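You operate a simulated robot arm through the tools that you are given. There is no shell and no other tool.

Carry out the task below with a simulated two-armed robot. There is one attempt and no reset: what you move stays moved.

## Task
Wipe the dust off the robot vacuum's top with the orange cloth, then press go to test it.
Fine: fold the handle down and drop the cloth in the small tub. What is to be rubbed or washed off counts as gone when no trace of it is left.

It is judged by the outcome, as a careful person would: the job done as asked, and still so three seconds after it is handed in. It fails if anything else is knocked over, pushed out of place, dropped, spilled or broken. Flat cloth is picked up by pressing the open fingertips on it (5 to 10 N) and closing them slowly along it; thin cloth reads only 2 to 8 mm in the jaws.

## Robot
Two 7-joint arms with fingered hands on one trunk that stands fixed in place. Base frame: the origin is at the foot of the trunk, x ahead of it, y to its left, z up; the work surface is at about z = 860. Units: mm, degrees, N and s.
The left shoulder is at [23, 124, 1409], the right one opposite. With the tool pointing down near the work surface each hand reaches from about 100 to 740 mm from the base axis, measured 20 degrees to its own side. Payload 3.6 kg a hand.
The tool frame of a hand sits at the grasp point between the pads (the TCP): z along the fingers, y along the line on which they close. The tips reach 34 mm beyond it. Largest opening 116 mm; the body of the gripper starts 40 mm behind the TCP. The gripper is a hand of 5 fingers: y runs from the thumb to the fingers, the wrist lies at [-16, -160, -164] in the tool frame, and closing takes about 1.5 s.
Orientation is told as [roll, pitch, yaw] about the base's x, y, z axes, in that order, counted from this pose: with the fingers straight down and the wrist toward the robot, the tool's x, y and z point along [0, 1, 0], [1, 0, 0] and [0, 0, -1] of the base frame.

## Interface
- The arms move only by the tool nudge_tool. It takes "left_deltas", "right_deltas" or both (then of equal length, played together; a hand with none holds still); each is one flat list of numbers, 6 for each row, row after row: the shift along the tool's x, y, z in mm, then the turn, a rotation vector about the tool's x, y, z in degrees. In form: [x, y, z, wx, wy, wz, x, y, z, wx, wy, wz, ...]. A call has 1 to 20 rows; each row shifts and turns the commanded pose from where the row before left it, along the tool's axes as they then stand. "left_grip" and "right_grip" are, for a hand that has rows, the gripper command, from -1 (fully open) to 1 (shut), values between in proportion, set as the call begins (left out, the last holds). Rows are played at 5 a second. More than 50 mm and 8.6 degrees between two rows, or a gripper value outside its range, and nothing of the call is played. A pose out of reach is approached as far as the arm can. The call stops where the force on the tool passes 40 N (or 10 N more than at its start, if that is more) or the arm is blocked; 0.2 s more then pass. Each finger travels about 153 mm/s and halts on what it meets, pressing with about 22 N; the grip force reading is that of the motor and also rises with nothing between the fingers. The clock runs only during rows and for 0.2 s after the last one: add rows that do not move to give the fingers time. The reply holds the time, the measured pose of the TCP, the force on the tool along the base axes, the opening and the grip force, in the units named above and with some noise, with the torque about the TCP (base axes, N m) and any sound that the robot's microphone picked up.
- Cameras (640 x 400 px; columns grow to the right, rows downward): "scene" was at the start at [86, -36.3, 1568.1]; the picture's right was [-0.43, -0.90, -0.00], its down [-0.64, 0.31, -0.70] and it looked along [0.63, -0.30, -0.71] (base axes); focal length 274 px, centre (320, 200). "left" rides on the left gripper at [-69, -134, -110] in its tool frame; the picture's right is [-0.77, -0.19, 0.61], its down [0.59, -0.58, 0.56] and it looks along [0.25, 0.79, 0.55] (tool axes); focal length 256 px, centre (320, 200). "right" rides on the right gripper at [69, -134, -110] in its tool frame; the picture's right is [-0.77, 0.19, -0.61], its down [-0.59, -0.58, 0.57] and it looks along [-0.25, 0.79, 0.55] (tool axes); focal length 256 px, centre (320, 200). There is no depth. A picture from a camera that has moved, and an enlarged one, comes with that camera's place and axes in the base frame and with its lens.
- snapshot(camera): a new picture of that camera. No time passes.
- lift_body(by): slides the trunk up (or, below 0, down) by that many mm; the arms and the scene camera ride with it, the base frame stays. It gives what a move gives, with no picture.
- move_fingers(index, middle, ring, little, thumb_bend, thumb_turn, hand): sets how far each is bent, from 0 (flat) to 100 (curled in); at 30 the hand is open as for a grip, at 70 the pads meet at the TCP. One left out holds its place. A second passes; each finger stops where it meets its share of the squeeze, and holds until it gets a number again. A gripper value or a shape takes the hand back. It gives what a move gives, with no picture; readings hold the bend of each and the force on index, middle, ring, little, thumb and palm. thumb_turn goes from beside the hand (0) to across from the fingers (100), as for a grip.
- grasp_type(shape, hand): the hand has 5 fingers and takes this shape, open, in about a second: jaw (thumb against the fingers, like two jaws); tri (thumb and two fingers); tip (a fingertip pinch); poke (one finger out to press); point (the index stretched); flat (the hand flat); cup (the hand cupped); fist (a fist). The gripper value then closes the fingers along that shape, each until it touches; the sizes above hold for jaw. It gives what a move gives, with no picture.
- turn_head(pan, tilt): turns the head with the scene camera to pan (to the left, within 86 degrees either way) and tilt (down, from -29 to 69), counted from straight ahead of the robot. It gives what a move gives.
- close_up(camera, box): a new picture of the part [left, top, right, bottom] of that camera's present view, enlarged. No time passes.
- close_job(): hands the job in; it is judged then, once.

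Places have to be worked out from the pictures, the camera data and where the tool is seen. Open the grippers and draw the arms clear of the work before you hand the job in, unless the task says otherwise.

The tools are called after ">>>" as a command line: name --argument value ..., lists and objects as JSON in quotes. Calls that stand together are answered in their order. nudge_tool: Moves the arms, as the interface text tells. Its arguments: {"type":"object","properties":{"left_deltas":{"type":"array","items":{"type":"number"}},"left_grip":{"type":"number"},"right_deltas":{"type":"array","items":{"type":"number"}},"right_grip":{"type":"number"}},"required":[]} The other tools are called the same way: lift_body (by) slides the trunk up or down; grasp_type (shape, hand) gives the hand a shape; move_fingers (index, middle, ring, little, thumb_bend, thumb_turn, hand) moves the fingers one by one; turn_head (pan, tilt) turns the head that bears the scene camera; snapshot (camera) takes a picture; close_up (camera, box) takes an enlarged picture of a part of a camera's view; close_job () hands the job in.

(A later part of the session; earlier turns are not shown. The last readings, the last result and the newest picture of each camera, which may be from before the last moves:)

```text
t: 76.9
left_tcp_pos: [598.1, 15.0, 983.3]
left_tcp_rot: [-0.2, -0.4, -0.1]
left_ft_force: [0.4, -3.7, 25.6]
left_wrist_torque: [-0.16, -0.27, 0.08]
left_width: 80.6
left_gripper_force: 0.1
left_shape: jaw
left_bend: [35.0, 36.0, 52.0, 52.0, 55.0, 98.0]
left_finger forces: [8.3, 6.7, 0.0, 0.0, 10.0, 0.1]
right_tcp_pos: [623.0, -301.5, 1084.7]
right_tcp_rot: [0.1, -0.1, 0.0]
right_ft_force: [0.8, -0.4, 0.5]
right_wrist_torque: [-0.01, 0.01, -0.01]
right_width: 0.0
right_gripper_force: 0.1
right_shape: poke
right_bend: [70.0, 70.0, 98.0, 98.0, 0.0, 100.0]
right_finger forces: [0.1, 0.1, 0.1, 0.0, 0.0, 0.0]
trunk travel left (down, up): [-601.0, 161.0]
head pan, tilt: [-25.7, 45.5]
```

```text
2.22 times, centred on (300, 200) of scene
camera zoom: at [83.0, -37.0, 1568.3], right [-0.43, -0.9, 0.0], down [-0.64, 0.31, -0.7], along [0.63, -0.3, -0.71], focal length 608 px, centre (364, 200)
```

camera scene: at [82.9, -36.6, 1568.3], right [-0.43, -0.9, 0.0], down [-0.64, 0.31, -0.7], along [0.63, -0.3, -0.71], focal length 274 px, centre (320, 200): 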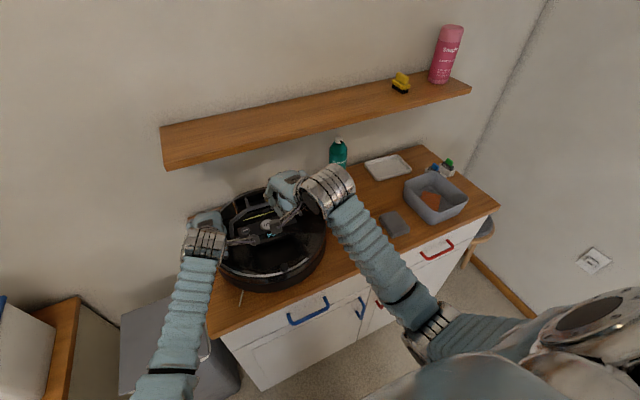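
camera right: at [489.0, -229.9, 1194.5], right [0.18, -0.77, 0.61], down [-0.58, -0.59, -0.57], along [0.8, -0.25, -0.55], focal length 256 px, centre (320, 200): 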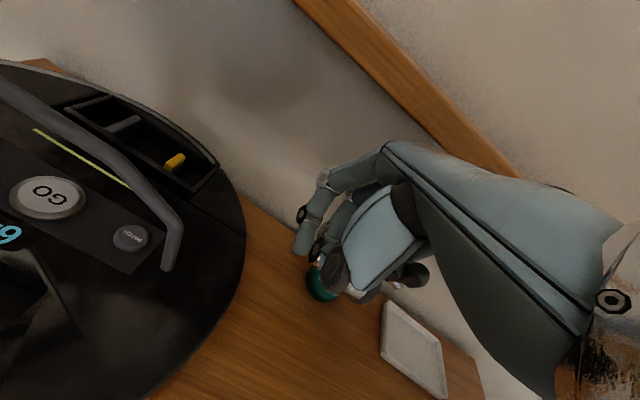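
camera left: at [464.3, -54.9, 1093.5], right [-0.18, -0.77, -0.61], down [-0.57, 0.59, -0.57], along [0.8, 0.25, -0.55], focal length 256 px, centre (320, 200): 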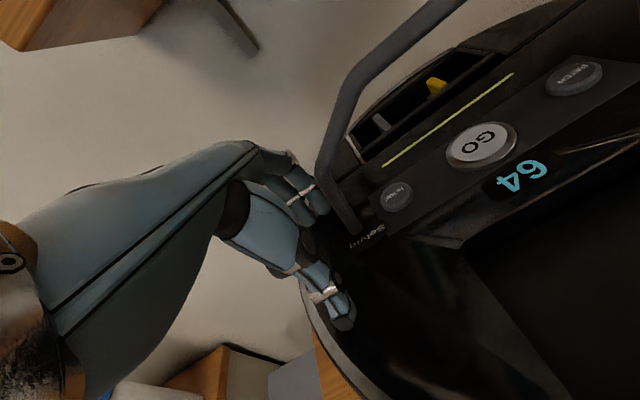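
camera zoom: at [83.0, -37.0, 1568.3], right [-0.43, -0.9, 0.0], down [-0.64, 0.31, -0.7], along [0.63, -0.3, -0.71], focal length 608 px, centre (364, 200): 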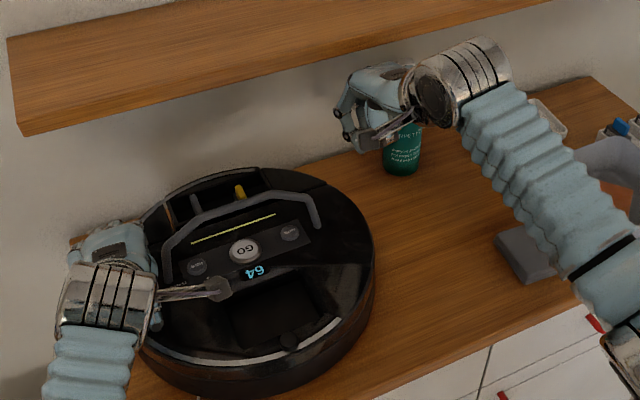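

The thumb tucks under the palm in this shape and could foul the bar. I switch to the open jaw, which can straddle the bar with all four fingers behind it and also keeps the hand farther from the shelf. I back out, raise and change shape.

>>> nudge_tool --right_deltas '[0, -35, 0, 0, 0, 0, 0, -38, 0, 0, 0, 0, 0, 0, -20, 0, 0, 0, 0, 0, -18, 0, 0, 0, 0, 0, 0, 0, 0, 0]'

>>> grasp_type --hand "right" --shape "jaw"

>>> nudge_tool --right_deltas '[40, 0, 0, 0, 0, 0, 40, 0, 0, 0, 0, 0, 40, 0, 0, 0, 0, 0, 35, 0, 0, 0, 0, 0, 0, 0, 0, 0, 0, 0]' --right_grip -1

>>> snapshot --camera "right"

>>> snapshot --camera "scene"

>>> snapshot --camera "left"

```text
t: 78.1
left_tcp_pos: [598.6, 12.4, 983.7]
left_tcp_rot: [-0.1, -0.4, -0.1]
left_ft_force: [1.0, -2.7, 24.5]
left_wrist_torque: [-0.13, -0.24, 0.0]
left_width: 80.3
left_gripper_force: 0.0
left_shape: jaw
left_bend: [35.0, 36.0, 52.0, 52.0, 55.0, 98.0]
left_finger forces: [8.1, 6.7, 0.0, 0.0, 9.8, 0.0]
right_tcp_pos: [552.4, -302.1, 1123.5]
right_tcp_rot: [0.0, 0.0, 0.1]
right_ft_force: [0.2, 0.7, 1.0]
right_wrist_torque: [0.0, -0.04, 0.06]
right_width: 0.1
right_gripper_force: 0.0
right_shape: poke
right_bend: [70.0, 70.0, 98.0, 98.0, 0.0, 100.0]
right_finger forces: [0.0, 0.0, 0.0, 0.1, 0.1, 0.0]
trunk travel left (down, up): [-601.0, 161.0]
head pan, tilt: [-25.7, 45.5]
```

```text
t: 79.0
left_tcp_pos: [597.4, 13.0, 984.8]
left_tcp_rot: [-0.1, -0.3, -0.1]
left_ft_force: [0.4, -3.7, 24.5]
left_wrist_torque: [-0.13, -0.26, -0.01]
left_width: 80.5
left_gripper_force: 0.1
left_shape: jaw
left_bend: [35.0, 36.0, 52.0, 52.0, 55.0, 98.0]
left_finger forces: [8.0, 6.7, 0.0, 0.0, 10.1, 0.0]
right_tcp_pos: [551.5, -302.9, 1122.5]
right_tcp_rot: [0.0, -0.1, 0.0]
right_ft_force: [1.1, 0.9, -0.2]
right_wrist_torque: [-0.02, 0.04, -0.01]
right_width: 115.9
right_gripper_force: 0.1
right_shape: jaw
right_bend: [30.0, 30.0, 30.0, 30.0, 30.0, 97.0]
right_finger forces: [0.0, 0.0, 0.0, 0.0, 0.1, 0.1]
trunk travel left (down, up): [-601.0, 161.0]
head pan, tilt: [-25.7, 45.5]
```

```text
t: 80.2
left_tcp_pos: [597.7, 12.7, 983.6]
left_tcp_rot: [0.0, -0.3, -0.1]
left_ft_force: [-0.1, -3.5, 24.4]
left_wrist_torque: [-0.18, -0.22, -0.05]
left_width: 80.6
left_gripper_force: 0.1
left_shape: jaw
left_bend: [35.0, 36.0, 52.0, 52.0, 55.0, 98.0]
left_finger forces: [8.2, 6.7, 0.1, 0.0, 10.1, 0.0]
right_tcp_pos: [551.4, -147.0, 1123.3]
right_tcp_rot: [0.1, 0.0, -0.1]
right_ft_force: [0.4, -0.7, 0.3]
right_wrist_torque: [0.03, -0.02, 0.03]
right_width: 115.8
right_gripper_force: 0.0
right_shape: jaw
right_bend: [30.0, 30.0, 30.0, 30.0, 30.0, 97.0]
right_finger forces: [0.0, 0.1, 0.1, 0.1, 0.0, 0.0]
trunk travel left (down, up): [-601.0, 161.0]
head pan, tilt: [-25.7, 45.5]
```

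```text
taken
camera right: at [417.7, -76.3, 1232.8], right [0.18, -0.77, 0.61], down [-0.58, -0.59, -0.57], along [0.8, -0.25, -0.55], focal length 256 px, centre (320, 200)
```

right: 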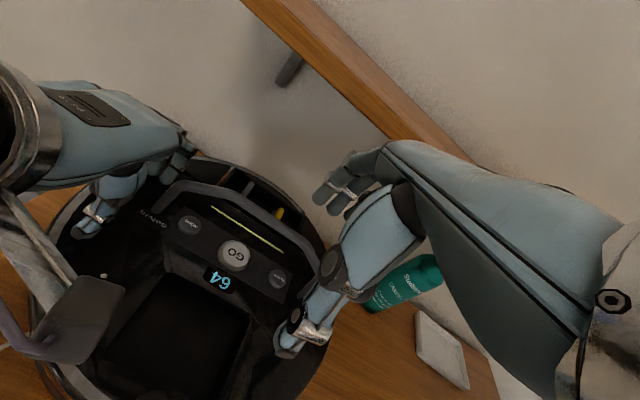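

```text
taken
camera scene: at [83.1, -37.3, 1568.3], right [-0.43, -0.9, 0.0], down [-0.64, 0.31, -0.7], along [0.63, -0.3, -0.71], focal length 274 px, centre (320, 200)
```

scene: 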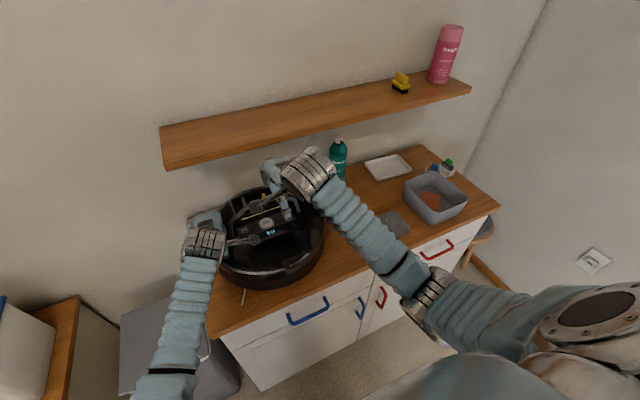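

```text
taken
camera left: at [464.4, -55.5, 1093.5], right [-0.18, -0.77, -0.61], down [-0.57, 0.59, -0.57], along [0.8, 0.25, -0.55], focal length 256 px, centre (320, 200)
```

left: 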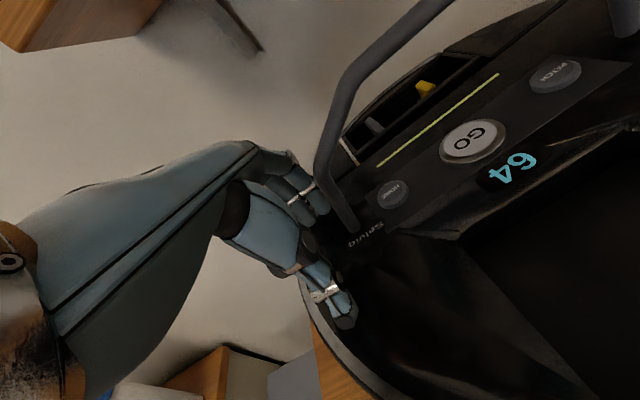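

>>> close_up --camera "right" --box '[120, 120, 400, 380]'

>>> close_up --camera "scene" --box '[190, 130, 360, 290]'

```text
1.54 times, centred on (260, 250) of right
camera zoom: at [417.7, -76.3, 1232.8], right [0.18, -0.77, 0.61], down [-0.58, -0.59, -0.57], along [0.8, -0.25, -0.55], focal length 394 px, centre (412, 123)
```

zoom: 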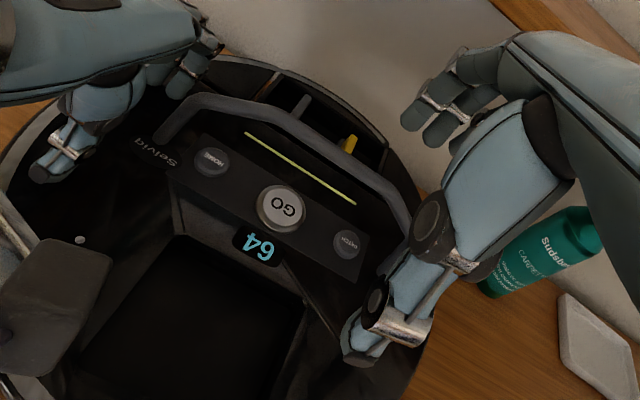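

```text
2.50 times, centred on (275, 210) of scene
camera zoom: at [83.1, -37.3, 1568.3], right [-0.43, -0.9, 0.0], down [-0.64, 0.31, -0.7], along [0.63, -0.3, -0.71], focal length 684 px, centre (432, 175)
```

zoom: 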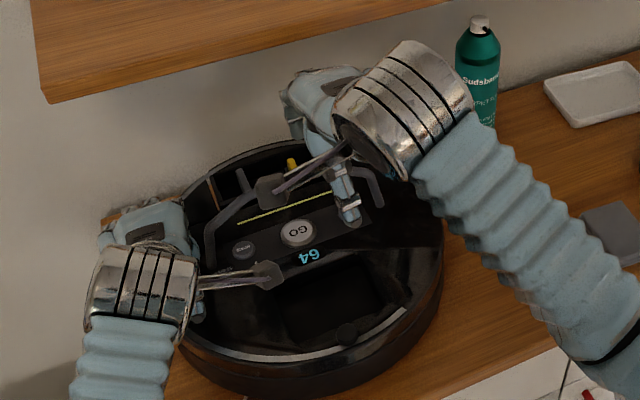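

The open fingers are above and just beyond the bar (bar at x about 595, fingers' inner face about 609). I lower 36 mm to straddle it.

>>> nudge_tool --right_deltas '[0, 0, 12, 0, 0, 0, 0, 0, 12, 0, 0, 0, 0, 0, 12, 0, 0, 0, 0, 0, 0, 0, 0, 0]'

>>> close_up --camera "right" --box '[120, 120, 400, 380]'

>>> snapshot --camera "left"

```text
t: 81.2
left_tcp_pos: [598.5, 13.4, 982.9]
left_tcp_rot: [-0.1, -0.3, -0.1]
left_ft_force: [-0.6, -3.6, 24.9]
left_wrist_torque: [-0.13, -0.26, 0.01]
left_width: 80.8
left_gripper_force: 0.0
left_shape: jaw
left_bend: [35.0, 36.0, 52.0, 52.0, 55.0, 98.0]
left_finger forces: [7.9, 6.9, 0.0, 0.0, 9.8, 0.1]
right_tcp_pos: [551.9, -145.5, 1084.9]
right_tcp_rot: [0.1, 0.0, 0.0]
right_ft_force: [-0.9, -0.3, 0.3]
right_wrist_torque: [-0.03, -0.01, 0.0]
right_width: 115.8
right_gripper_force: 0.1
right_shape: jaw
right_bend: [30.0, 30.0, 30.0, 30.0, 30.0, 97.0]
right_finger forces: [0.0, 0.1, 0.0, 0.1, 0.1, 0.0]
trunk travel left (down, up): [-601.0, 161.0]
head pan, tilt: [-25.7, 45.5]
```

```text
1.54 times, centred on (260, 250) of right
camera zoom: at [418.6, -74.4, 1196.0], right [0.19, -0.77, 0.61], down [-0.58, -0.59, -0.57], along [0.8, -0.25, -0.55], focal length 394 px, centre (412, 123)
```

zoom: 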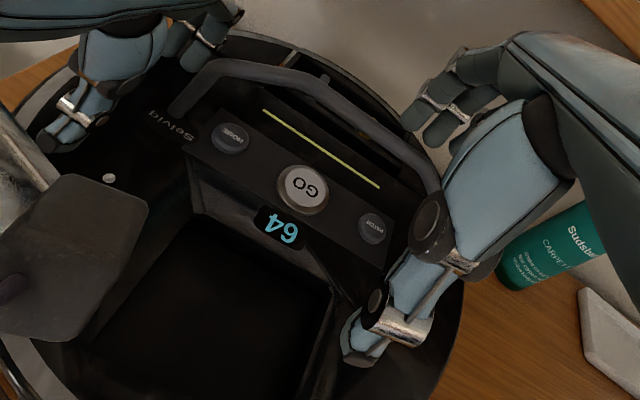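

```text
taken
camera left: at [464.4, -55.4, 1093.6], right [-0.18, -0.77, -0.61], down [-0.57, 0.59, -0.57], along [0.8, 0.25, -0.55], focal length 256 px, centre (320, 200)
```

left: 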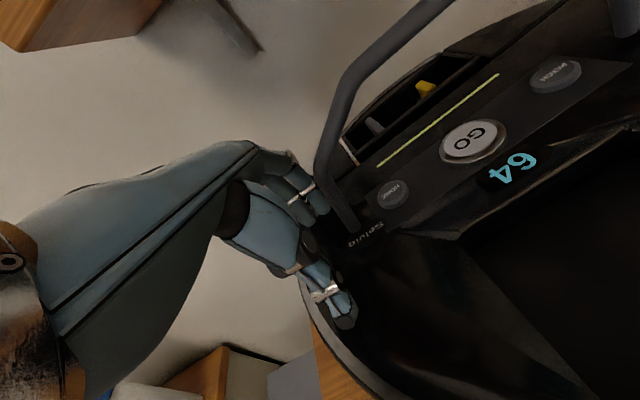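

The fingers are behind the bar. I pull toward the robot in small steps, watching force and the handle.

>>> nudge_tool --right_deltas '[0, -4, 0, 0, 0, 0, 0, -4, 0, 0, 0, 0, 0, -4, 0, 0, 0, 0, 0, 0, 0, 0, 0, 0]'

>>> nudge_tool --right_deltas '[0, -4, 0, 0, 0, 0, 0, -4, 0, 0, 0, 0, 0, 0, 0, 0, 0, 0]'

>>> snapshot --camera "left"

>>> close_up --camera "right" --box '[120, 120, 400, 380]'

```text
t: 82.2
left_tcp_pos: [598.3, 12.4, 984.0]
left_tcp_rot: [-0.1, -0.3, -0.2]
left_ft_force: [1.7, -3.6, 24.6]
left_wrist_torque: [-0.12, -0.27, 0.0]
left_width: 80.6
left_gripper_force: 0.0
left_shape: jaw
left_bend: [35.0, 36.0, 52.0, 52.0, 55.0, 98.0]
left_finger forces: [7.9, 7.0, 0.0, 0.1, 9.9, 0.0]
right_tcp_pos: [540.1, -146.8, 1085.5]
right_tcp_rot: [0.0, -0.1, 0.0]
right_ft_force: [-0.2, 0.7, 0.2]
right_wrist_torque: [0.02, 0.02, -0.07]
right_width: 116.2
right_gripper_force: 0.1
right_shape: jaw
right_bend: [30.0, 30.0, 30.0, 30.0, 30.0, 97.0]
right_finger forces: [0.0, 0.0, 0.1, 0.0, 0.0, 0.0]
trunk travel left (down, up): [-601.0, 161.0]
head pan, tilt: [-25.7, 45.5]
```

```text
t: 83.0
left_tcp_pos: [598.5, 12.3, 983.3]
left_tcp_rot: [-0.2, -0.4, -0.1]
left_ft_force: [0.7, -2.9, 24.0]
left_wrist_torque: [-0.15, -0.27, -0.01]
left_width: 80.5
left_gripper_force: 0.0
left_shape: jaw
left_bend: [35.0, 36.0, 52.0, 52.0, 55.0, 98.0]
left_finger forces: [8.3, 7.0, 0.1, 0.0, 9.6, 0.1]
right_tcp_pos: [533.0, -145.6, 1085.2]
right_tcp_rot: [0.0, -0.1, 0.1]
right_ft_force: [-0.5, -1.4, -0.3]
right_wrist_torque: [-0.01, -0.01, -0.05]
right_width: 116.1
right_gripper_force: 0.1
right_shape: jaw
right_bend: [30.0, 30.0, 30.0, 30.0, 30.0, 97.0]
right_finger forces: [0.0, 0.5, 0.0, 0.1, 0.1, 0.1]
trunk travel left (down, up): [-601.0, 161.0]
head pan, tilt: [-25.7, 45.5]
```

```text
taken
camera left: at [464.3, -55.4, 1093.6], right [-0.18, -0.77, -0.61], down [-0.57, 0.59, -0.57], along [0.8, 0.25, -0.55], focal length 256 px, centre (320, 200)
```

left: 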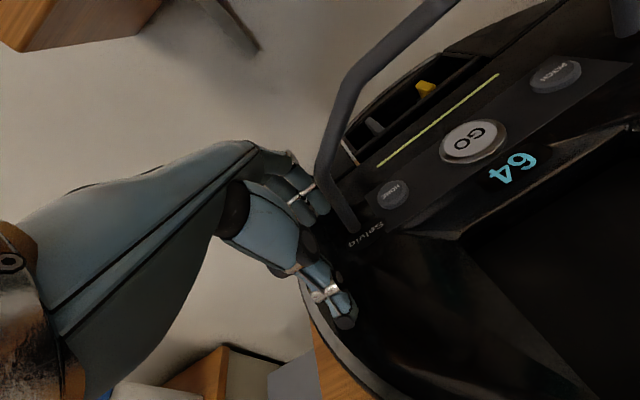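

```text
1.54 times, centred on (260, 250) of right
camera zoom: at [399.1, -74.6, 1196.0], right [0.19, -0.77, 0.61], down [-0.58, -0.59, -0.57], along [0.8, -0.25, -0.55], focal length 394 px, centre (412, 123)
```

zoom: 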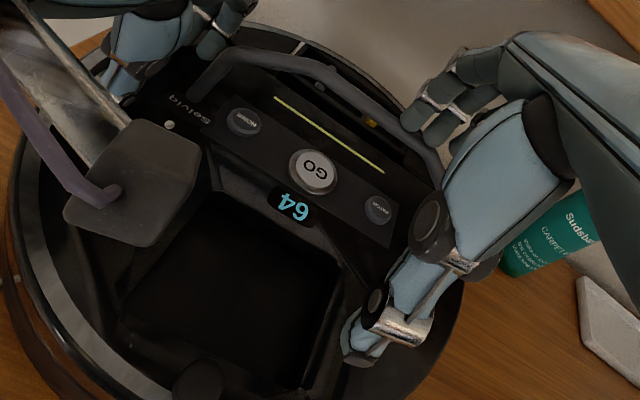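

Contact just began and the handle moved very slightly toward the robot while the vacuum stayed. I continue pulling, following the arc a little downward.

>>> nudge_tool --right_deltas '[0, -4, 0, 0, 0, 0, 0, -4, 0.5, 0, 0, 0, 0, -4, 1, 0, 0, 0, 0, 0, 0, 0, 0, 0]'

>>> snapshot --camera "left"

```text
t: 84.0
left_tcp_pos: [598.3, 12.8, 982.7]
left_tcp_rot: [-0.1, -0.3, -0.2]
left_ft_force: [0.3, -3.2, 25.2]
left_wrist_torque: [-0.09, -0.26, -0.01]
left_width: 80.6
left_gripper_force: 0.1
left_shape: jaw
left_bend: [35.0, 36.0, 52.0, 52.0, 55.0, 98.0]
left_finger forces: [8.1, 6.9, 0.1, 0.0, 10.1, 0.0]
right_tcp_pos: [521.2, -146.4, 1085.7]
right_tcp_rot: [0.0, 0.0, -0.1]
right_ft_force: [1.4, -0.7, -0.5]
right_wrist_torque: [0.01, 0.0, -0.02]
right_width: 115.9
right_gripper_force: 0.1
right_shape: jaw
right_bend: [30.0, 30.0, 30.0, 30.0, 30.0, 97.0]
right_finger forces: [0.0, 0.0, 0.0, 0.0, 0.1, 0.0]
trunk travel left (down, up): [-601.0, 161.0]
head pan, tilt: [-25.7, 45.5]
```

```text
taken
camera left: at [464.3, -55.4, 1093.5], right [-0.18, -0.77, -0.61], down [-0.57, 0.59, -0.57], along [0.8, 0.25, -0.55], focal length 256 px, centre (320, 200)
```

left: 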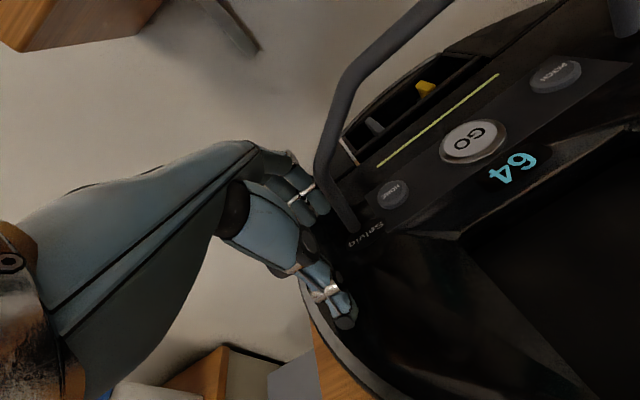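

The handle is back at its rest and the fingers carry no load, so the tips slid over the bar. I go up, back over it, and hook deeper, about 15 mm lower.

>>> nudge_tool --right_deltas '[0, 0, -20, 0, 0, 0, 0, 0, -18, 0, 0, 0, 0, 17, 0, 0, 0, 0, 0, 17, 0, 0, 0, 0, 0, 0, 18, 0, 0, 0, 0, 0, 18, 0, 0, 0, 0, 0, 17, 0, 0, 0, 0, 0, 0, 0, 0, 0]'

>>> close_up --camera "right" --box '[120, 120, 400, 380]'

>>> snapshot --camera "left"

```text
t: 85.8
left_tcp_pos: [599.3, 12.2, 983.9]
left_tcp_rot: [-0.2, -0.2, -0.1]
left_ft_force: [-0.2, -1.8, 24.5]
left_wrist_torque: [-0.12, -0.25, 0.02]
left_width: 80.8
left_gripper_force: 0.1
left_shape: jaw
left_bend: [35.0, 36.0, 52.0, 52.0, 55.0, 99.0]
left_finger forces: [8.2, 6.8, 0.0, 0.1, 10.1, 0.0]
right_tcp_pos: [556.0, -146.5, 1068.9]
right_tcp_rot: [0.0, -0.1, 0.0]
right_ft_force: [0.4, 0.3, -0.2]
right_wrist_torque: [0.02, 0.0, 0.0]
right_width: 115.8
right_gripper_force: 0.1
right_shape: jaw
right_bend: [30.0, 30.0, 30.0, 30.0, 30.0, 97.0]
right_finger forces: [0.0, 0.1, 0.0, 0.1, 0.0, 0.0]
trunk travel left (down, up): [-601.0, 161.0]
head pan, tilt: [-25.7, 45.5]
```

```text
1.54 times, centred on (260, 250) of right
camera zoom: at [421.4, -75.2, 1178.7], right [0.19, -0.77, 0.61], down [-0.58, -0.59, -0.57], along [0.8, -0.25, -0.55], focal length 394 px, centre (412, 123)
```

zoom: 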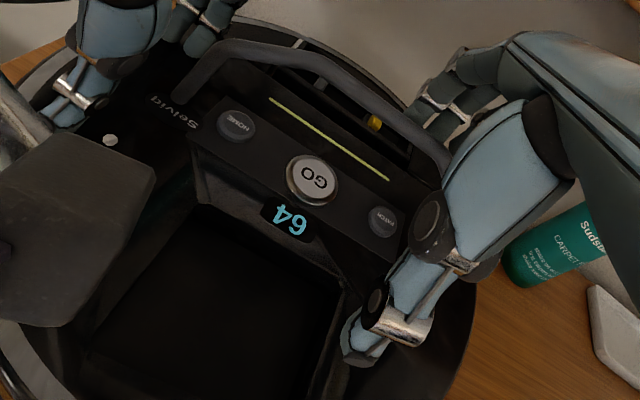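

```text
taken
camera left: at [464.4, -55.3, 1093.5], right [-0.18, -0.77, -0.61], down [-0.57, 0.59, -0.57], along [0.8, 0.25, -0.55], focal length 256 px, centre (320, 200)
```

left: 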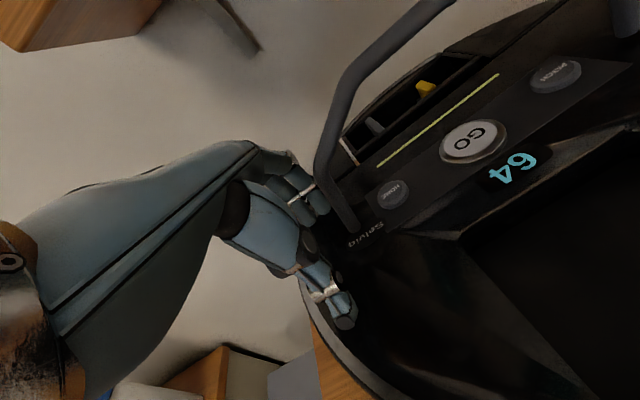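

The bar now crosses in front of the fingers well above their tips. I pull back again in small steps.

>>> nudge_tool --right_deltas '[0, -5, 0, 0, 0, 0, 0, -5, 0, 0, 0, 0, 0, -5, 0, 0, 0, 0, 0, -4, 0, 0, 0, 0, 0, -4, 0, 0, 0, 0, 0, 0, 0, 0, 0, 0]'

>>> snapshot --camera "left"

```text
t: 87.2
left_tcp_pos: [599.0, 13.0, 983.6]
left_tcp_rot: [0.0, -0.3, -0.1]
left_ft_force: [-0.1, -1.8, 24.9]
left_wrist_torque: [-0.15, -0.28, -0.01]
left_width: 80.7
left_gripper_force: 0.1
left_shape: jaw
left_bend: [35.0, 36.0, 52.0, 52.0, 55.0, 99.0]
left_finger forces: [8.1, 6.9, 0.0, 0.1, 9.8, 0.0]
right_tcp_pos: [532.3, -146.9, 1069.1]
right_tcp_rot: [0.0, -0.2, 0.0]
right_ft_force: [0.0, -0.7, 0.4]
right_wrist_torque: [0.0, 0.04, -0.04]
right_width: 116.1
right_gripper_force: 0.0
right_shape: jaw
right_bend: [30.0, 30.0, 30.0, 30.0, 30.0, 97.0]
right_finger forces: [0.0, 0.1, 0.0, 0.0, 0.0, 0.0]
trunk travel left (down, up): [-601.0, 161.0]
head pan, tilt: [-25.7, 45.5]
```

```text
taken
camera left: at [464.3, -55.3, 1093.6], right [-0.18, -0.77, -0.61], down [-0.57, 0.59, -0.57], along [0.8, 0.25, -0.55], focal length 256 px, centre (320, 200)
```

left: 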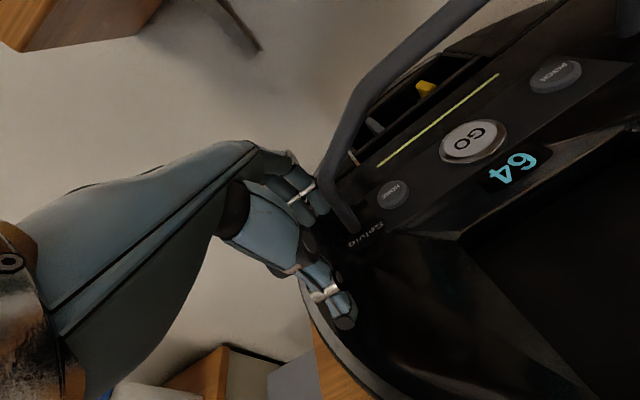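

The handle is folding toward the robot with almost no force and the vacuum stays put. I follow the arc down to about 40 degrees.

>>> nudge_tool --right_deltas '[0, -6, 0, 0, 0, 0, 0, -6, 1, 0, 0, 0, 0, -8, 4, 0, 0, 0, 0, -8, 4, 0, 0, 0, 0, -7.5, 5.5, 0, 0, 0, 0, -7.5, 5.5, 0, 0, 0, 0, 0, 0, 0, 0, 0]'

>>> snapshot --camera "left"

>>> close_up --camera "right" --box '[120, 120, 400, 380]'

```text
t: 88.8
left_tcp_pos: [597.8, 12.5, 983.5]
left_tcp_rot: [0.0, -0.3, -0.1]
left_ft_force: [0.1, -1.7, 24.3]
left_wrist_torque: [-0.12, -0.32, -0.03]
left_width: 80.5
left_gripper_force: 0.0
left_shape: jaw
left_bend: [35.0, 36.0, 52.0, 52.0, 55.0, 99.0]
left_finger forces: [8.3, 6.8, 0.0, 0.0, 9.8, 0.1]
right_tcp_pos: [488.4, -146.0, 1051.3]
right_tcp_rot: [0.0, -0.1, -0.1]
right_ft_force: [0.0, -1.1, -0.2]
right_wrist_torque: [-0.01, -0.02, 0.0]
right_width: 115.9
right_gripper_force: 0.0
right_shape: jaw
right_bend: [30.0, 30.0, 30.0, 30.0, 30.0, 97.0]
right_finger forces: [0.0, 0.1, 0.0, 0.1, 0.0, 0.0]
trunk travel left (down, up): [-601.0, 161.0]
head pan, tilt: [-25.7, 45.5]
```

```text
taken
camera left: at [464.3, -55.3, 1093.6], right [-0.18, -0.77, -0.61], down [-0.57, 0.59, -0.57], along [0.8, 0.25, -0.55], focal length 256 px, centre (320, 200)
```

left: 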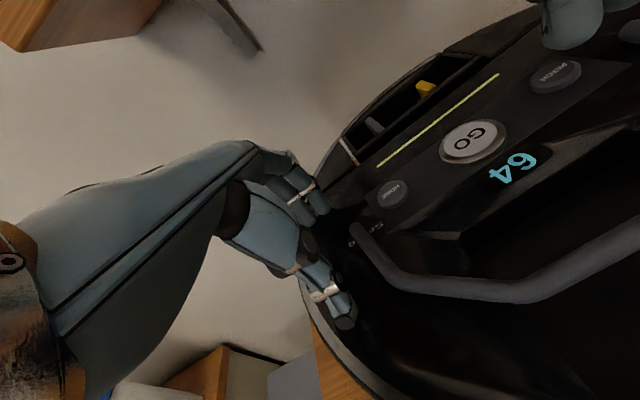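

```text
1.54 times, centred on (260, 250) of right
camera zoom: at [355.1, -75.0, 1161.3], right [0.19, -0.77, 0.61], down [-0.58, -0.59, -0.57], along [0.8, -0.25, -0.55], focal length 394 px, centre (412, 123)
```

zoom: 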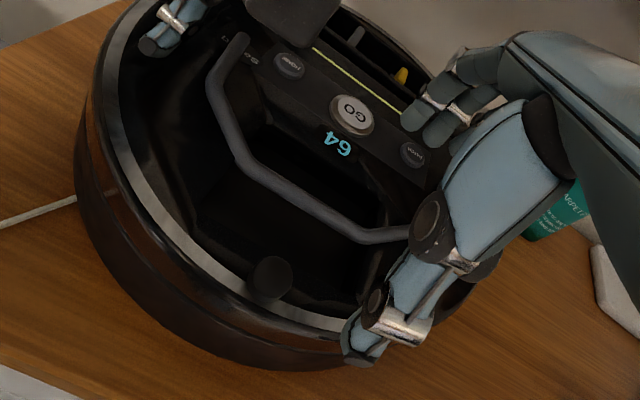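

The handle has dropped toward the robot and appears to lie over the recess. I raise the right hand clear and inspect whether it is fully down.

>>> nudge_tool --right_deltas '[0, 0, -20, 0, 0, 0, 0, 0, -30, 0, 0, 0, -30, -10, -20, 0, 0, 0, -40, -10, 0, 0, 0, 0, -40, 0, 0, 0, 0, 0, -40, 0, 0, 0, 0, 0, 0, 0, 0, 0, 0, 0]'

>>> close_up --camera "scene" --box '[200, 150, 360, 290]'

>>> snapshot --camera "right"

>>> close_up --camera "left" --box '[300, 150, 640, 400]'

```text
t: 90.4
left_tcp_pos: [598.6, 14.4, 984.3]
left_tcp_rot: [-0.2, -0.3, -0.1]
left_ft_force: [-0.1, -1.8, 23.8]
left_wrist_torque: [-0.1, -0.26, 0.01]
left_width: 80.8
left_gripper_force: 0.0
left_shape: jaw
left_bend: [35.0, 36.0, 52.0, 52.0, 55.0, 99.0]
left_finger forces: [7.9, 7.2, 0.0, 0.0, 9.8, 0.0]
right_tcp_pos: [468.0, -296.1, 1120.2]
right_tcp_rot: [0.0, -0.2, -0.1]
right_ft_force: [0.3, -0.3, -0.4]
right_wrist_torque: [0.02, -0.02, 0.0]
right_width: 116.0
right_gripper_force: 0.0
right_shape: jaw
right_bend: [30.0, 30.0, 30.0, 30.0, 30.0, 97.0]
right_finger forces: [0.0, 0.0, 0.0, 0.1, 0.0, 0.1]
trunk travel left (down, up): [-601.0, 161.0]
head pan, tilt: [-25.7, 45.5]
```

```text
2.86 times, centred on (280, 220) of scene
camera zoom: at [83.1, -36.4, 1568.3], right [-0.43, -0.9, 0.0], down [-0.64, 0.31, -0.7], along [0.63, -0.3, -0.71], focal length 782 px, centre (434, 143)
```

zoom: 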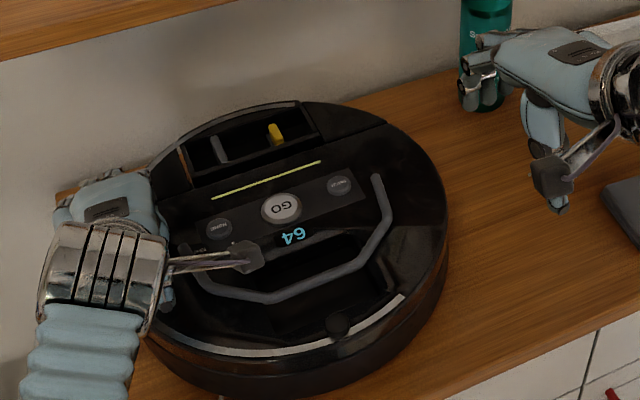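

```text
taken
camera right: at [334.4, -225.0, 1230.9], right [0.19, -0.77, 0.61], down [-0.58, -0.59, -0.57], along [0.8, -0.25, -0.55], focal length 256 px, centre (320, 200)
```

right: 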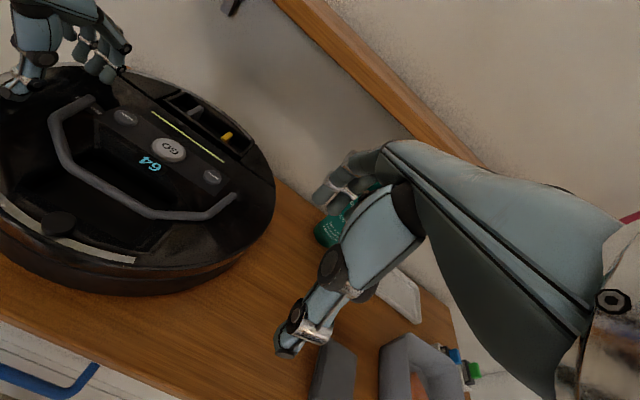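

```text
1.60 times, centred on (470, 275) of left
camera zoom: at [464.3, -55.2, 1093.6], right [-0.18, -0.77, -0.61], down [-0.57, 0.59, -0.57], along [0.8, 0.24, -0.55], focal length 410 px, centre (80, 80)
```

zoom: 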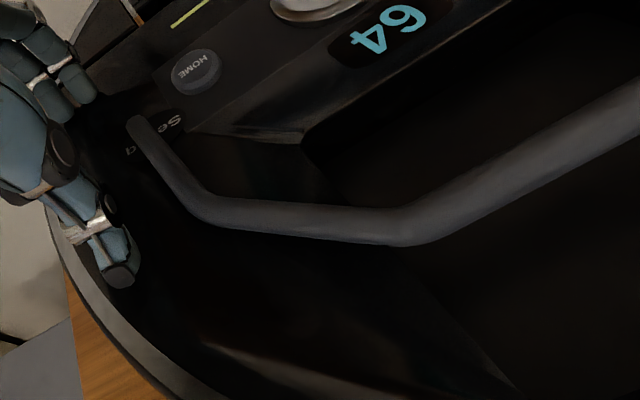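

The handle now lies flat toward the robot: its right leg runs level at z of about 957. Before pressing GO I undo the small shift: the vacuum sits about 12 mm forward and turned about 4 degrees. I bring the right fingertips, narrowed, over the vacuum's clean right margin to ease it back with both hands.

>>> nudge_tool --right_deltas '[0, 36, 15, 0, 0, 0, 0, 36, 15, 0, 0, 0, 0, 36, 15, 0, 0, 0, 0, 36, 15, 0, 0, 0, 16, 0, 17, 0, 0, 0, 16, 0, 17, 0, 0, 0, 14, 0, 16, 0, 0, 0, 0, 0, 0, 0, 0, 0]' --right_grip -0.4

>>> snapshot --camera "right"

>>> close_up --camera "scene" --box '[200, 150, 360, 290]'

```text
t: 92.2
left_tcp_pos: [599.4, 12.5, 984.3]
left_tcp_rot: [-0.2, -0.4, -0.1]
left_ft_force: [0.2, -2.3, 24.9]
left_wrist_torque: [-0.12, -0.28, -0.06]
left_width: 80.5
left_gripper_force: 0.1
left_shape: jaw
left_bend: [35.0, 36.0, 52.0, 52.0, 55.0, 99.0]
left_finger forces: [8.4, 6.8, 0.1, 0.0, 10.0, 0.1]
right_tcp_pos: [615.0, -249.1, 1009.4]
right_tcp_rot: [0.0, -0.1, 0.0]
right_ft_force: [-0.6, 0.0, -0.8]
right_wrist_torque: [0.01, 0.0, -0.03]
right_width: 81.5
right_gripper_force: 0.2
right_shape: jaw
right_bend: [35.0, 37.0, 52.0, 52.0, 55.0, 99.0]
right_finger forces: [0.0, 0.0, 0.0, 0.0, 0.0, 0.0]
trunk travel left (down, up): [-601.0, 161.0]
head pan, tilt: [-25.7, 45.5]
```

```text
taken
camera right: at [479.8, -177.6, 1121.0], right [0.19, -0.77, 0.61], down [-0.58, -0.59, -0.57], along [0.8, -0.25, -0.55], focal length 256 px, centre (320, 200)
```

right: 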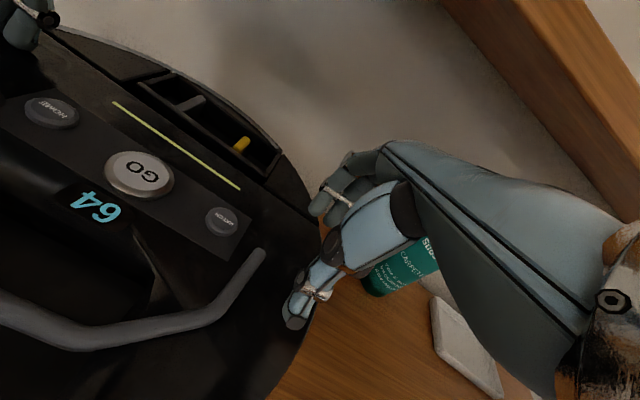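

```text
2.86 times, centred on (280, 220) of scene
camera zoom: at [83.1, -36.9, 1568.3], right [-0.43, -0.9, 0.0], down [-0.64, 0.31, -0.7], along [0.63, -0.3, -0.71], focal length 782 px, centre (434, 143)
```

zoom: 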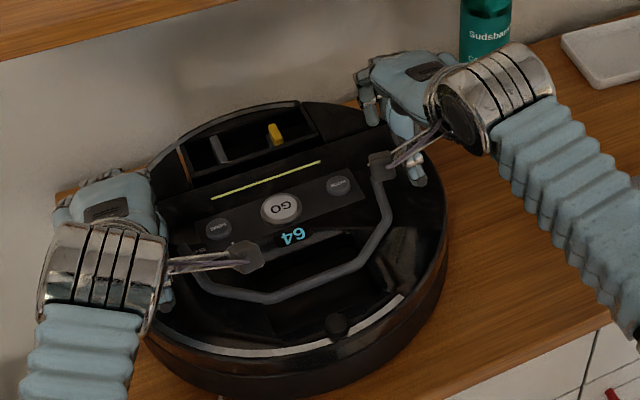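

The thumb would land close to the rim, so I shift 8 mm inward and lower to contact in steps.

>>> nudge_tool --right_deltas '[8, 0, 6, 0, 0, 0, 0, 0, 10, 0, 0, 0, 0, 0, 5, 0, 0, 0, 0, 0, 0, 0, 0, 0]'

>>> nudge_tool --right_deltas '[0, 0, 2, 0, 0, 0, 0, 0, 2, 0, 0, 0, 0, 0, 0, 0, 0, 0]'

>>> nudge_tool --right_deltas '[0, 0, 2, 0, 0, 0, 0, 0, 0, 0, 0, 0]'

```text
t: 93.2
left_tcp_pos: [599.1, 12.8, 984.1]
left_tcp_rot: [-0.2, -0.3, -0.1]
left_ft_force: [0.9, -2.4, 25.2]
left_wrist_torque: [-0.09, -0.24, 0.0]
left_width: 80.8
left_gripper_force: 0.0
left_shape: jaw
left_bend: [35.0, 36.0, 52.0, 52.0, 55.0, 99.0]
left_finger forces: [8.3, 6.8, 0.0, 0.0, 10.0, 0.0]
right_tcp_pos: [613.7, -239.2, 990.6]
right_tcp_rot: [0.0, -0.1, 0.0]
right_ft_force: [0.1, 0.4, 0.0]
right_wrist_torque: [-0.02, -0.01, 0.02]
right_width: 81.5
right_gripper_force: 0.0
right_shape: jaw
right_bend: [35.0, 37.0, 52.0, 52.0, 55.0, 99.0]
right_finger forces: [0.1, 0.0, 0.0, 0.1, 0.0, 0.1]
trunk travel left (down, up): [-601.0, 161.0]
head pan, tilt: [-25.7, 45.5]
```

```text
t: 94.0
left_tcp_pos: [598.1, 12.8, 983.3]
left_tcp_rot: [-0.1, -0.3, -0.2]
left_ft_force: [0.1, -1.2, 25.5]
left_wrist_torque: [-0.09, -0.3, -0.02]
left_width: 80.5
left_gripper_force: 0.1
left_shape: jaw
left_bend: [35.0, 36.0, 52.0, 52.0, 55.0, 99.0]
left_finger forces: [8.5, 6.8, 0.0, 0.0, 9.7, 0.1]
right_tcp_pos: [612.4, -241.0, 985.7]
right_tcp_rot: [0.1, -0.2, 0.0]
right_ft_force: [0.0, -0.3, 0.3]
right_wrist_torque: [0.02, 0.04, 0.0]
right_width: 81.7
right_gripper_force: 0.0
right_shape: jaw
right_bend: [35.0, 37.0, 52.0, 52.0, 55.0, 99.0]
right_finger forces: [0.0, 0.1, 0.0, 0.0, 0.6, 0.1]
trunk travel left (down, up): [-601.0, 161.0]
head pan, tilt: [-25.7, 45.5]
```

```text
t: 94.6
left_tcp_pos: [599.1, 13.9, 982.9]
left_tcp_rot: [-0.1, -0.3, -0.1]
left_ft_force: [1.2, -3.0, 23.9]
left_wrist_torque: [-0.15, -0.2, 0.06]
left_width: 81.0
left_gripper_force: 0.0
left_shape: jaw
left_bend: [35.0, 36.0, 52.0, 52.0, 55.0, 99.0]
left_finger forces: [7.0, 6.4, 0.1, 0.1, 9.9, 0.0]
right_tcp_pos: [614.7, -242.2, 984.8]
right_tcp_rot: [0.1, -0.3, 0.0]
right_ft_force: [0.0, 1.6, 8.5]
right_wrist_torque: [0.1, -0.09, 0.1]
right_width: 81.2
right_gripper_force: 0.0
right_shape: jaw
right_bend: [35.0, 37.0, 52.0, 52.0, 55.0, 99.0]
right_finger forces: [2.6, 2.6, 0.0, 0.0, 3.1, 0.1]
trunk travel left (down, up): [-601.0, 161.0]
head pan, tilt: [-25.7, 45.5]
```

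Right tips press at about 9 N. I add a touch, then ease both hands back together: right by 16 mm and left by 7 mm, with a 4 degree turn.

>>> nudge_tool --right_deltas '[0, 0, 1, 0, 0, 0, 0, -4, 0, 0, 0, 1, 0, -4, 0, 0, 0, 1, 0, -4, 0, 0, 0, 1, 0, -4, 0, 0, 0, 1, 0, 0, 0, 0, 0, 0]' --left_deltas '[0, 0, -1, 0, 0, 0, 0, -1.8, 0, 0, 0, 1, 0, -1.8, 0, 0, 0, 1, 0, -1.8, 0, 0, 0, 1, 0, -1.8, 0, 0, 0, 1, 0, 0, 0, 0, 0, 0]'

>>> close_up --camera "scene" --box '[200, 150, 360, 290]'

```text
t: 96.0
left_tcp_pos: [590.9, 14.8, 983.7]
left_tcp_rot: [0.0, -0.1, -4.2]
left_ft_force: [3.1, -0.5, 19.6]
left_wrist_torque: [-0.08, -0.25, 0.4]
left_width: 80.9
left_gripper_force: 0.1
left_shape: jaw
left_bend: [32.0, 36.0, 52.0, 52.0, 55.0, 98.0]
left_finger forces: [5.5, 5.7, 0.0, 0.0, 8.7, 0.0]
right_tcp_pos: [597.4, -241.9, 983.3]
right_tcp_rot: [0.0, -0.2, -4.1]
right_ft_force: [-2.9, 0.6, 13.6]
right_wrist_torque: [0.04, -0.3, 0.2]
right_width: 81.1
right_gripper_force: 0.0
right_shape: jaw
right_bend: [37.0, 36.0, 52.0, 52.0, 55.0, 100.0]
right_finger forces: [6.1, 4.1, 0.0, 0.1, 3.6, 0.0]
trunk travel left (down, up): [-601.0, 161.0]
head pan, tilt: [-25.7, 45.5]
```

```text
2.86 times, centred on (280, 220) of scene
camera zoom: at [82.0, -36.0, 1568.4], right [-0.43, -0.9, 0.0], down [-0.64, 0.31, -0.7], along [0.63, -0.3, -0.71], focal length 782 px, centre (434, 143)
```

zoom: 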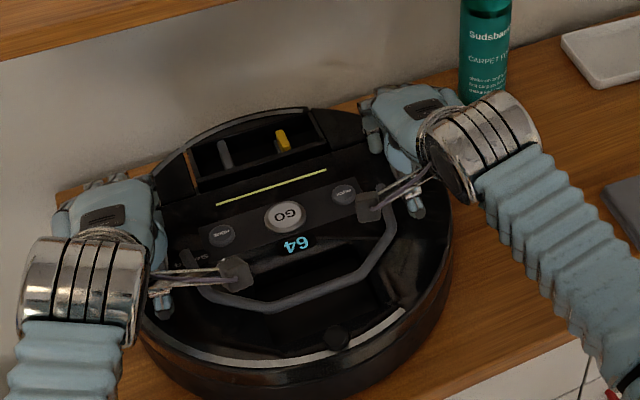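

HOME, GO and PATCH are all back within about 2 mm of their original image positions. I lift both hands straight up, then draw the left arm back and away so its camera cannot meet the right one.

>>> nudge_tool --right_deltas '[0, 0, -10, 0, 0, 0, 0, 0, -25, 0, 0, 0, 0, 0, -30, 0, 0, 0, 0, 0, 0, 0, 0, 0]' --left_deltas '[0, 0, -10, 0, 0, 0, 0, 0, -25, 0, 0, 0, 0, 0, -30, 0, 0, 0, 0, 0, 0, 0, 0, 0]'

>>> nudge_tool --left_deltas '[20, -40, 0, 0, 0, 0, 20, -40, 0, 0, 0, 0, 20, -40, -20, 0, 0, 0, 30, -20, -40, 0, 0, 0, 30, 0, -40, 0, 0, 0, 0, 0, 0, 0, 0, 0]'

>>> close_up --camera "scene" --box '[200, 150, 360, 290]'

```text
t: 97.0
left_tcp_pos: [594.0, 15.1, 1047.7]
left_tcp_rot: [0.0, 0.2, -4.0]
left_ft_force: [-0.6, -0.1, 0.6]
left_wrist_torque: [0.02, -0.05, -0.02]
left_width: 81.2
left_gripper_force: 0.0
left_shape: jaw
left_bend: [34.0, 37.0, 52.0, 52.0, 55.0, 99.0]
left_finger forces: [0.1, 0.0, 0.1, 0.0, 0.1, 0.0]
right_tcp_pos: [602.2, -239.8, 1045.7]
right_tcp_rot: [0.0, 0.0, -4.0]
right_ft_force: [0.4, 0.0, 0.8]
right_wrist_torque: [0.03, 0.04, 0.01]
right_width: 81.1
right_gripper_force: 0.0
right_shape: jaw
right_bend: [35.0, 37.0, 52.0, 52.0, 55.0, 99.0]
right_finger forces: [0.1, 0.0, 0.0, 0.0, 0.0, 0.1]
trunk travel left (down, up): [-601.0, 161.0]
head pan, tilt: [-25.7, 45.5]
```

```text
refused: row 4 steps farther than a row can; nothing moved
```

```text
2.86 times, centred on (280, 220) of scene
camera zoom: at [85.9, -36.3, 1568.1], right [-0.43, -0.9, 0.0], down [-0.64, 0.31, -0.7], along [0.63, -0.3, -0.71], focal length 782 px, centre (434, 143)
```

zoom: 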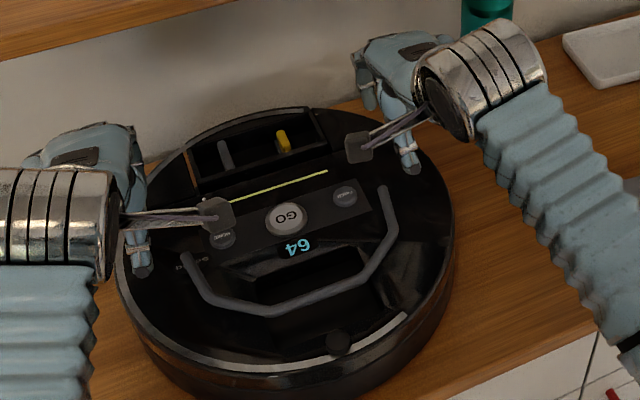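

Both hands are off and the vacuum stayed in place. One step was too long, so I redo the left arm's retreat with shorter rows.

>>> nudge_tool --left_deltas '[15, -40, 0, 0, 0, 0, 15, -40, 0, 0, 0, 0, 20, -35, -15, 0, 0, 0, 25, -15, -35, 0, 0, 0, 25, 0, -35, 0, 0, 0, 25, 0, -35, 0, 0, 0, 0, 0, 0, 0, 0, 0]'

>>> grasp_type --hand "right" --shape "poke"

>>> snapshot --camera "scene"

>>> snapshot --camera "right"

```text
t: 98.6
left_tcp_pos: [470.7, 147.9, 1168.8]
left_tcp_rot: [0.0, 0.1, -4.1]
left_ft_force: [-0.6, -0.3, 0.8]
left_wrist_torque: [0.0, 0.01, -0.01]
left_width: 81.0
left_gripper_force: 0.0
left_shape: jaw
left_bend: [35.0, 37.0, 52.0, 52.0, 55.0, 99.0]
left_finger forces: [0.1, 0.0, 0.0, 0.0, 0.0, 0.1]
right_tcp_pos: [602.3, -239.4, 1045.9]
right_tcp_rot: [0.0, 0.0, -4.1]
right_ft_force: [-0.4, -0.8, 0.0]
right_wrist_torque: [-0.02, 0.03, -0.01]
right_width: 81.4
right_gripper_force: 0.0
right_shape: jaw
right_bend: [35.0, 37.0, 52.0, 52.0, 55.0, 99.0]
right_finger forces: [0.0, 0.1, 0.0, 0.0, 0.0, 0.1]
trunk travel left (down, up): [-601.0, 161.0]
head pan, tilt: [-25.7, 45.5]
```

```text
t: 99.5
left_tcp_pos: [472.0, 148.9, 1169.3]
left_tcp_rot: [0.0, 0.2, -4.0]
left_ft_force: [0.3, 0.1, 1.2]
left_wrist_torque: [0.02, -0.02, 0.02]
left_width: 81.2
left_gripper_force: 0.0
left_shape: jaw
left_bend: [35.0, 37.0, 52.0, 52.0, 55.0, 99.0]
left_finger forces: [0.0, 0.0, 0.1, 0.0, 0.0, 0.1]
right_tcp_pos: [601.4, -239.6, 1046.6]
right_tcp_rot: [0.0, 0.0, -4.1]
right_ft_force: [-0.4, -0.1, 0.1]
right_wrist_torque: [0.0, 0.01, -0.01]
right_width: 0.2
right_gripper_force: 0.2
right_shape: poke
right_bend: [70.0, 70.0, 98.0, 98.0, 0.0, 100.0]
right_finger forces: [0.0, 0.0, 0.0, 0.1, 0.0, 0.0]
trunk travel left (down, up): [-601.0, 161.0]
head pan, tilt: [-25.7, 45.5]
```

```text
taken
camera scene: at [86.0, -36.4, 1568.1], right [-0.43, -0.9, 0.0], down [-0.64, 0.31, -0.7], along [0.63, -0.3, -0.71], focal length 274 px, centre (320, 200)
```

scene: 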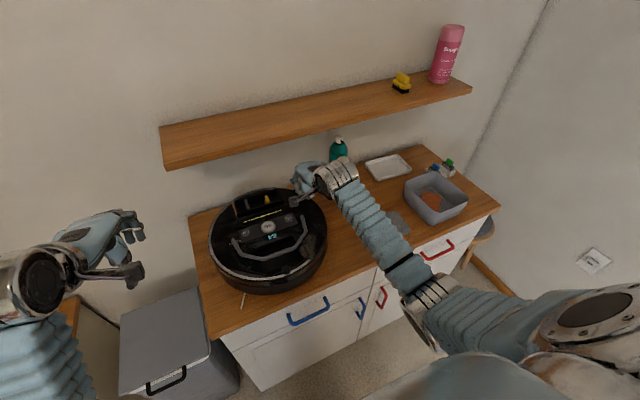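

```text
taken
camera right: at [473.9, -158.7, 1156.5], right [0.13, -0.78, 0.61], down [-0.62, -0.55, -0.57], along [0.78, -0.3, -0.55], focal length 256 px, centre (320, 200)
```

right: 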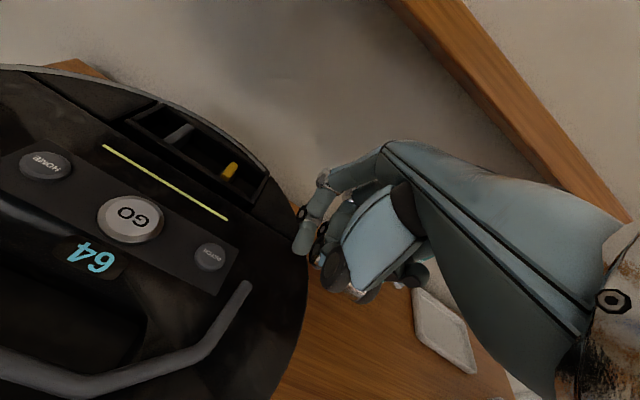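

GO works out at about (597, -115, 957), with the poke fingertips about 34 mm below the TCP, the index about +10 and the middle about -10 in y. I move over the button at safe height and check.

>>> nudge_tool --right_deltas '[30.8, -3.9, 0, 0, 0, 0, 30.8, -3.9, 0, 0, 0, 0, 30.8, -3.9, 0, 0, 0, 0, 30.8, -3.9, 0, 0, 0, 0, 0, 0, 20, 0, 0, 0, 0, 0, 0, 0, 0, 0]'

>>> snapshot --camera "right"

>>> close_up --camera "right" --box '[200, 140, 420, 320]'

>>> close_up --camera "scene" --box '[220, 170, 340, 270]'

```text
t: 100.9
left_tcp_pos: [471.4, 148.7, 1168.6]
left_tcp_rot: [0.0, 0.0, -3.9]
left_ft_force: [-0.5, 1.1, 1.2]
left_wrist_torque: [-0.02, -0.01, 0.0]
left_width: 81.2
left_gripper_force: 0.1
left_shape: jaw
left_bend: [35.0, 37.0, 52.0, 52.0, 55.0, 99.0]
left_finger forces: [0.0, 0.1, 0.1, 0.0, 0.0, 0.0]
right_tcp_pos: [593.3, -116.6, 1027.7]
right_tcp_rot: [0.0, 0.0, -4.0]
right_ft_force: [0.3, 0.4, 0.5]
right_wrist_torque: [-0.02, -0.01, 0.0]
right_width: 0.0
right_gripper_force: 0.0
right_shape: poke
right_bend: [70.0, 70.0, 98.0, 98.0, 0.0, 100.0]
right_finger forces: [0.0, 0.0, 0.0, 0.0, 0.0, 0.0]
trunk travel left (down, up): [-601.0, 161.0]
head pan, tilt: [-25.7, 45.5]
```

```text
taken
camera right: at [464.7, -35.9, 1138.1], right [0.13, -0.78, 0.61], down [-0.62, -0.55, -0.57], along [0.78, -0.3, -0.55], focal length 256 px, centre (320, 200)
```

right: 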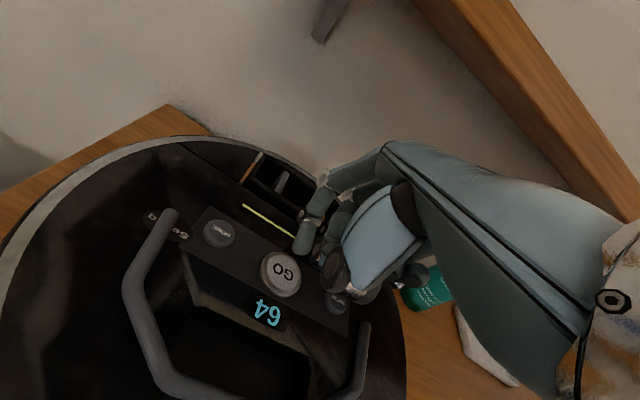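

```text
2.22 times, centred on (310, 230) of right
camera zoom: at [464.7, -35.9, 1138.1], right [0.13, -0.78, 0.61], down [-0.62, -0.55, -0.57], along [0.78, -0.3, -0.55], focal length 569 px, centre (342, 133)
```

zoom: 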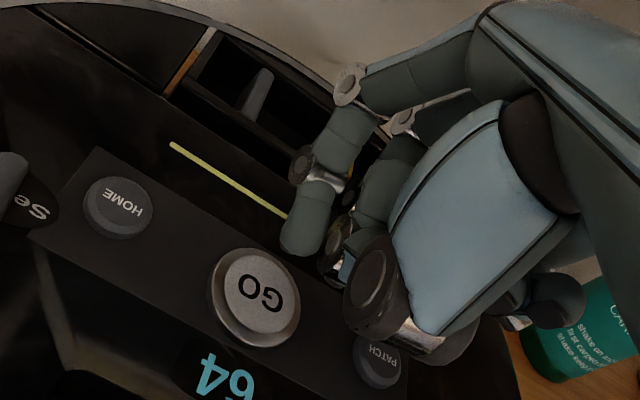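

```text
4.00 times, centred on (280, 220) of scene
camera zoom: at [86.0, -35.7, 1568.1], right [-0.43, -0.9, 0.0], down [-0.64, 0.31, -0.7], along [0.63, -0.3, -0.71], focal length 1095 px, centre (480, 120)
```

zoom: 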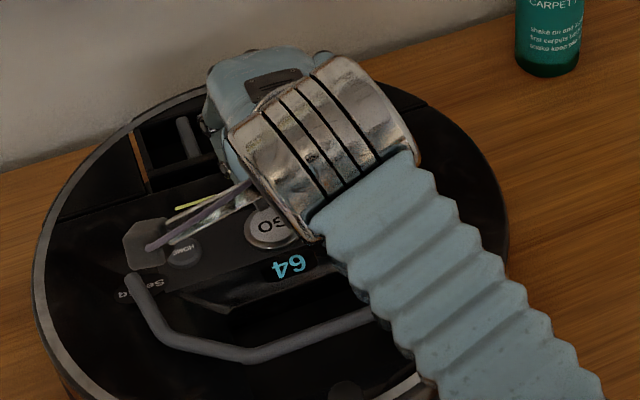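

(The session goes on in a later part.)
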